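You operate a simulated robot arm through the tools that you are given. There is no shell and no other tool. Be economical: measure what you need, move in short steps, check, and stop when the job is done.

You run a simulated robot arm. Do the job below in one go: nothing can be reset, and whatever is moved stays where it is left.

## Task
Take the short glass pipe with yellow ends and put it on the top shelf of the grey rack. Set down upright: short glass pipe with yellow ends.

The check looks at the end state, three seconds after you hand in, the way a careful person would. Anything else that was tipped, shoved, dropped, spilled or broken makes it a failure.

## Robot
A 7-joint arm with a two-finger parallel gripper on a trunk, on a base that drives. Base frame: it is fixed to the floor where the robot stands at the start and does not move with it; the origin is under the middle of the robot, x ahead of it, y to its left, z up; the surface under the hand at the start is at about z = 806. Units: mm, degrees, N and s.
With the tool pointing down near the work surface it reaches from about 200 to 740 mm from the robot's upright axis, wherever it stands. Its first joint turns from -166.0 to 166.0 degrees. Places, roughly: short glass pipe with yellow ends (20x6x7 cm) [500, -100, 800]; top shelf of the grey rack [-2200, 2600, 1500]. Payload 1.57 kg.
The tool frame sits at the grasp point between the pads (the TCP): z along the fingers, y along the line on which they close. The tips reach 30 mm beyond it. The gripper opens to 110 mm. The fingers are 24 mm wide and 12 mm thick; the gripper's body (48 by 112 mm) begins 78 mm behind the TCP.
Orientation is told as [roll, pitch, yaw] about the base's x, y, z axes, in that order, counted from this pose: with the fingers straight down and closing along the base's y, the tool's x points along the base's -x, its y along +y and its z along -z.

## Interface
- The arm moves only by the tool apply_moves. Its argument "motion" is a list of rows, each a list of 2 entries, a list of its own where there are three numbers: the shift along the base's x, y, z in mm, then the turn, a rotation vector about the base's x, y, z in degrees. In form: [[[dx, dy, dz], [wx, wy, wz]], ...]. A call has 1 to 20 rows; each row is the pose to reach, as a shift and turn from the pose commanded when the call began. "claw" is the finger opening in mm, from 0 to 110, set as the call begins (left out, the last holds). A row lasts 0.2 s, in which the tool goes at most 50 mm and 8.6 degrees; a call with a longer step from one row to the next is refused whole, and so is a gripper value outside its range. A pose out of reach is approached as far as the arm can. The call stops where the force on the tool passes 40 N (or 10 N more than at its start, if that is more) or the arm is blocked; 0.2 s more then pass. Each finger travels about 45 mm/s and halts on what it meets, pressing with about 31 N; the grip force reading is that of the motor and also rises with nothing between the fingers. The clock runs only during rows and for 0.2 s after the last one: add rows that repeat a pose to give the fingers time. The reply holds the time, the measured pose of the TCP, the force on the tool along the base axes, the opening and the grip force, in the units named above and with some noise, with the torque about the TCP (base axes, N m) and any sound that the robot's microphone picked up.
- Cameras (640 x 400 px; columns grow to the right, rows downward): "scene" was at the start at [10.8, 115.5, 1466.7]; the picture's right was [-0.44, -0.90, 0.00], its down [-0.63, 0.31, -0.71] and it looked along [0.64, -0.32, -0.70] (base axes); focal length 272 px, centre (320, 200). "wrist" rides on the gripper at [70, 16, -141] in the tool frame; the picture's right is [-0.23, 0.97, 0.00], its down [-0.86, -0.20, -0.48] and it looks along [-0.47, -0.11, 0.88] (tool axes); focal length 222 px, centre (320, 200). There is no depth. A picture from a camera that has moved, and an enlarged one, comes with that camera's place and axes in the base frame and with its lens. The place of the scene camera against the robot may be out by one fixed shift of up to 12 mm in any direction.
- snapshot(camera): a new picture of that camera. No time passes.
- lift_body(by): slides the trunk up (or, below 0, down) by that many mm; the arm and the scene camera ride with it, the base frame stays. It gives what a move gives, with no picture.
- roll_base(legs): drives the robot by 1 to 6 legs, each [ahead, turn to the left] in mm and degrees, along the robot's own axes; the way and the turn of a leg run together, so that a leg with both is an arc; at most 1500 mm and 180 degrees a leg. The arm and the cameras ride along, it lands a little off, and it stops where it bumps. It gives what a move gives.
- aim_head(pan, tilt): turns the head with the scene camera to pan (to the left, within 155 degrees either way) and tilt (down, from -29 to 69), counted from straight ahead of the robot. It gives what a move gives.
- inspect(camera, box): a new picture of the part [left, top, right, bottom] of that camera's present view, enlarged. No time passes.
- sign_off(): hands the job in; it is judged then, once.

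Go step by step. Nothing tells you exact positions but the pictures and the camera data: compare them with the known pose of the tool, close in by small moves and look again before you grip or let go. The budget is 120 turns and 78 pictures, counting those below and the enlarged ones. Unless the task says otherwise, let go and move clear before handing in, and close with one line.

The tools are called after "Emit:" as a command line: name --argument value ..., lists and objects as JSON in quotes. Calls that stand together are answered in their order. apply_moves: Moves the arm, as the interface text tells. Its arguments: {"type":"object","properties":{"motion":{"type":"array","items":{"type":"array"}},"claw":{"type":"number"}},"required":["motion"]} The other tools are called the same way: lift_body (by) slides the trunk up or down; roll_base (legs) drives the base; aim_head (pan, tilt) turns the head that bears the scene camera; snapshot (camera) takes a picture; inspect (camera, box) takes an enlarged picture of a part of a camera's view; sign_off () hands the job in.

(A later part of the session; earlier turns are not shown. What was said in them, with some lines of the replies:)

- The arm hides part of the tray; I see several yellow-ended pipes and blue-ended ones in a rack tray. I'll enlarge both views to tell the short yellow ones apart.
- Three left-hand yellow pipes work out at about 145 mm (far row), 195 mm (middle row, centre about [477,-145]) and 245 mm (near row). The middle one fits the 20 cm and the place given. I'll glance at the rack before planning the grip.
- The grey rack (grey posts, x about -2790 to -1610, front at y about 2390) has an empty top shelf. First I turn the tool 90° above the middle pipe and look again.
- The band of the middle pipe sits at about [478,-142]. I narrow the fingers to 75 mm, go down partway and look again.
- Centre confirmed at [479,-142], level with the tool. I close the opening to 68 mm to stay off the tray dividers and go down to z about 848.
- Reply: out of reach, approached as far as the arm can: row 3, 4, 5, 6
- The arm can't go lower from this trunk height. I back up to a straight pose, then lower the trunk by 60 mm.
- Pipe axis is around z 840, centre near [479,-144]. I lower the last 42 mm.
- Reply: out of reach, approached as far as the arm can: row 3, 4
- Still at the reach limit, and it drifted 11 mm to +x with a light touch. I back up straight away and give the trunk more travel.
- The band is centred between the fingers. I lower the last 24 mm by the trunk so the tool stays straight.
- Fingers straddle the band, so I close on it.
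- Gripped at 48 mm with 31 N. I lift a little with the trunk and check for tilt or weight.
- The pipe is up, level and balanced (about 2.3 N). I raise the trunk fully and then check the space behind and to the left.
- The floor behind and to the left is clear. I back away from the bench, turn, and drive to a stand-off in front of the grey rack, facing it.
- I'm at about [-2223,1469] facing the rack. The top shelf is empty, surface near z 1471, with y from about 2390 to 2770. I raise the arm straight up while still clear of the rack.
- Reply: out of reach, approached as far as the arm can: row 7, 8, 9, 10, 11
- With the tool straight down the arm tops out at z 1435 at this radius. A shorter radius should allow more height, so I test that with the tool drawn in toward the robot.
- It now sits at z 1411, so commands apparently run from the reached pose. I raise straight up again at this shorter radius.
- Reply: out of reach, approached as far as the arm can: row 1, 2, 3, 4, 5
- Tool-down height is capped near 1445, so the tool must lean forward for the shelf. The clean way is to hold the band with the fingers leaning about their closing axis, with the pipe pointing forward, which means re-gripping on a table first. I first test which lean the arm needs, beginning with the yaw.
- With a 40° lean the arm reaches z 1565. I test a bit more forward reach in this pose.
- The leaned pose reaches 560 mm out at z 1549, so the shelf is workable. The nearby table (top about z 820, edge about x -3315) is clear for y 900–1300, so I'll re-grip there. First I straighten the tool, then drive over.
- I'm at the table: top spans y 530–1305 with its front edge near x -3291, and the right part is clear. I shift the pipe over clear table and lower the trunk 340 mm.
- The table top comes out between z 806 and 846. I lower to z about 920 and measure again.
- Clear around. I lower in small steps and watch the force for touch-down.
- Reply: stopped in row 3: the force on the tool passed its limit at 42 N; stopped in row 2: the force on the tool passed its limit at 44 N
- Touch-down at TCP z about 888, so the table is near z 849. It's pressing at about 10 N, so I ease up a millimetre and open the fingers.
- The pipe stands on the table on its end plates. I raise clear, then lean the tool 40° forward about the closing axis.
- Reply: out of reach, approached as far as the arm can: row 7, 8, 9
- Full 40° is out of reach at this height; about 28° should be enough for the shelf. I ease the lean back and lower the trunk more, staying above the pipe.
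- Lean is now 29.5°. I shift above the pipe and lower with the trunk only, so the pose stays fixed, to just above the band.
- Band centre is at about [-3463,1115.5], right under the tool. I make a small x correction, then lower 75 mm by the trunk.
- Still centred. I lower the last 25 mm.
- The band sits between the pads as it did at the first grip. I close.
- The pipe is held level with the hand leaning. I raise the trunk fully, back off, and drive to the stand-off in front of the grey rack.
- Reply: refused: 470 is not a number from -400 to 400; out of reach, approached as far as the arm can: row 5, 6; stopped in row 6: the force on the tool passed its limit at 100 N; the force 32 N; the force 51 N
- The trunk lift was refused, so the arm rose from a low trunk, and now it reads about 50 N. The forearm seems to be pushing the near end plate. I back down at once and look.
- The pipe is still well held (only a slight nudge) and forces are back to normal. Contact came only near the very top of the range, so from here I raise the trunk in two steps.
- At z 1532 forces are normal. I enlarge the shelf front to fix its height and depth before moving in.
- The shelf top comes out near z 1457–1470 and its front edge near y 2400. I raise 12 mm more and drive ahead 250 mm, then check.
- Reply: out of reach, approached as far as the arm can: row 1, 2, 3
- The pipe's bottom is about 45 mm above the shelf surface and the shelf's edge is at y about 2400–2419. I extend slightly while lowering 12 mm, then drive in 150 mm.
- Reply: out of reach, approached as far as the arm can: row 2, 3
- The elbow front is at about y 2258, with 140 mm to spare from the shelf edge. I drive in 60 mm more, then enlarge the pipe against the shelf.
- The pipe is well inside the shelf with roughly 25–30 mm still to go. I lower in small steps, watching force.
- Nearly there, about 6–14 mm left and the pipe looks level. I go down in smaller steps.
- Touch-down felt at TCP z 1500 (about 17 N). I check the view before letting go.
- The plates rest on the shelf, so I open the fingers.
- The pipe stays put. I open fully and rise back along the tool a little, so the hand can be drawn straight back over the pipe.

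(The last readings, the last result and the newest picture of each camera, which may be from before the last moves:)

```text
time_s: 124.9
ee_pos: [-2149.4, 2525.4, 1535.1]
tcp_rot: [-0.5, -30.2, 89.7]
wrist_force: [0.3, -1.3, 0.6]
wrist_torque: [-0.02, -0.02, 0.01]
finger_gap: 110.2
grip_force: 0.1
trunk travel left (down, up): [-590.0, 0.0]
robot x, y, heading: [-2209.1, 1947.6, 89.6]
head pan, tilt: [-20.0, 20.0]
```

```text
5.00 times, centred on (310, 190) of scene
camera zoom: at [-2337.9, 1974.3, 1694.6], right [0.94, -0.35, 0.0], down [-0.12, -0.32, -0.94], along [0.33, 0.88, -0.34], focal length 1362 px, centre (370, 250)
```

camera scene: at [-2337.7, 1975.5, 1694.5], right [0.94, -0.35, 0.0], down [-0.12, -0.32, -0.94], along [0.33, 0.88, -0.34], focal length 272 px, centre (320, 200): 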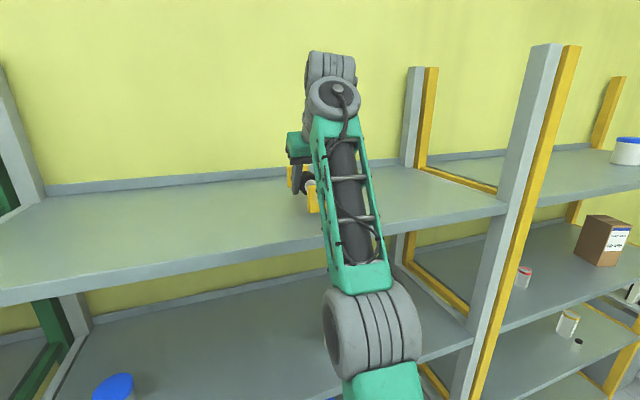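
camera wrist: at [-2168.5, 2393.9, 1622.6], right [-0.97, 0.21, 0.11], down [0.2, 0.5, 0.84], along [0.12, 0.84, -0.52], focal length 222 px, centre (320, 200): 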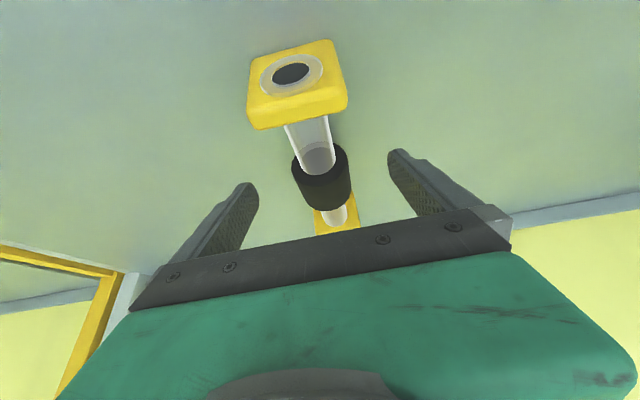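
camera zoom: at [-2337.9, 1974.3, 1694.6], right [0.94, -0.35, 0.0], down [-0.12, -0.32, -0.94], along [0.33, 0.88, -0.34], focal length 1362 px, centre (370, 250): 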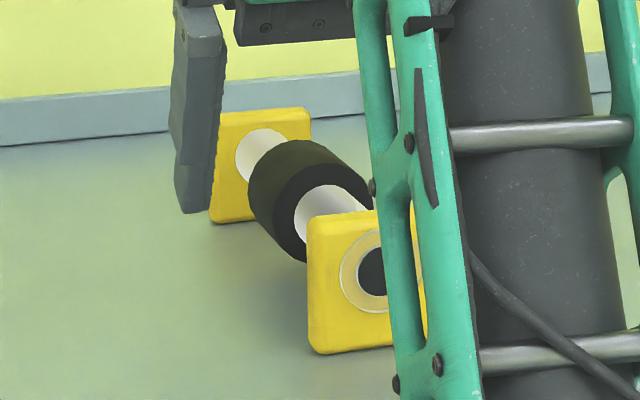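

The pipe stands clear between the wide-open fingers with ample room on both sides and above. I back the robot straight out.

Emit:
roll_base --legs '[[-350, 0]]'

Emit:
snapshot --camera "scene"

Emit:
snapshot --camera "wrist"

```text
time_s: 127.2
ee_pos: [-2152.3, 2171.6, 1533.4]
tcp_rot: [-0.5, -30.1, 89.7]
wrist_force: [0.1, 0.1, 0.0]
wrist_torque: [0.02, 0.0, -0.01]
finger_gap: 110.1
grip_force: 0.0
trunk travel left (down, up): [-590.0, 0.0]
robot x, y, heading: [-2217.7, 1596.9, 89.6]
head pan, tilt: [-20.0, 20.0]
```

```text
7 pictures are left
camera scene: at [-2340.2, 1622.2, 1694.6], right [0.94, -0.35, 0.0], down [-0.12, -0.32, -0.94], along [0.33, 0.88, -0.34], focal length 272 px, centre (320, 200)
```

scene: 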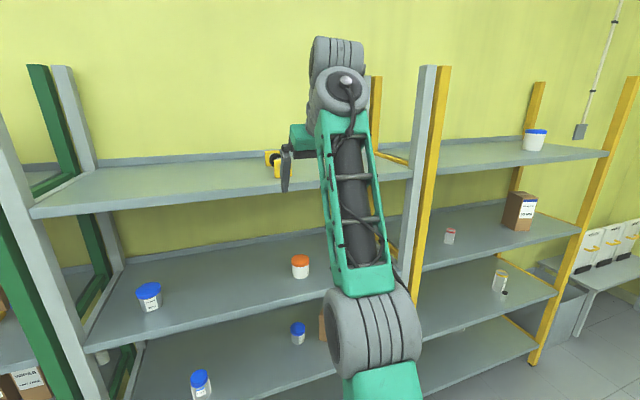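

```text
6 pictures are left
camera wrist: at [-2170.5, 2042.0, 1622.3], right [-0.97, 0.21, 0.11], down [0.2, 0.5, 0.84], along [0.12, 0.84, -0.53], focal length 222 px, centre (320, 200)
```

wrist: 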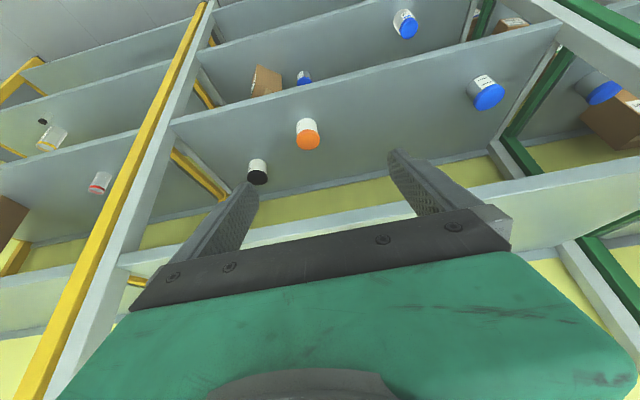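

The hand is clear and the pipe remains on the shelf. One enlarged look to confirm.

Emit:
inspect --camera "scene" --box '[240, 130, 320, 200]'

```text
5.71 times, centred on (280, 165) of scene
camera zoom: at [-2340.2, 1622.2, 1694.6], right [0.94, -0.35, 0.0], down [-0.12, -0.32, -0.94], along [0.33, 0.88, -0.34], focal length 1557 px, centre (549, 400)
```

zoom: 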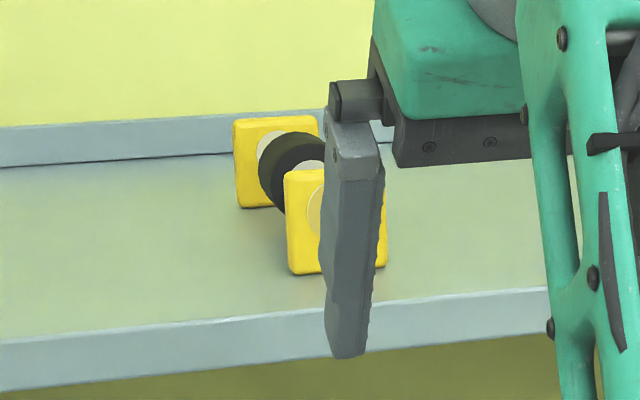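

The pipe stands on both end plates, well inside the top shelf, and nothing else was disturbed. I hand in.

Emit:
sign_off

```text
The job is handed in.
```

The short glass pipe with yellow ends is on the top shelf of the grey rack, resting level on its two end plates; I took "upright" to mean the way it lay in the tray, not standing on one end.
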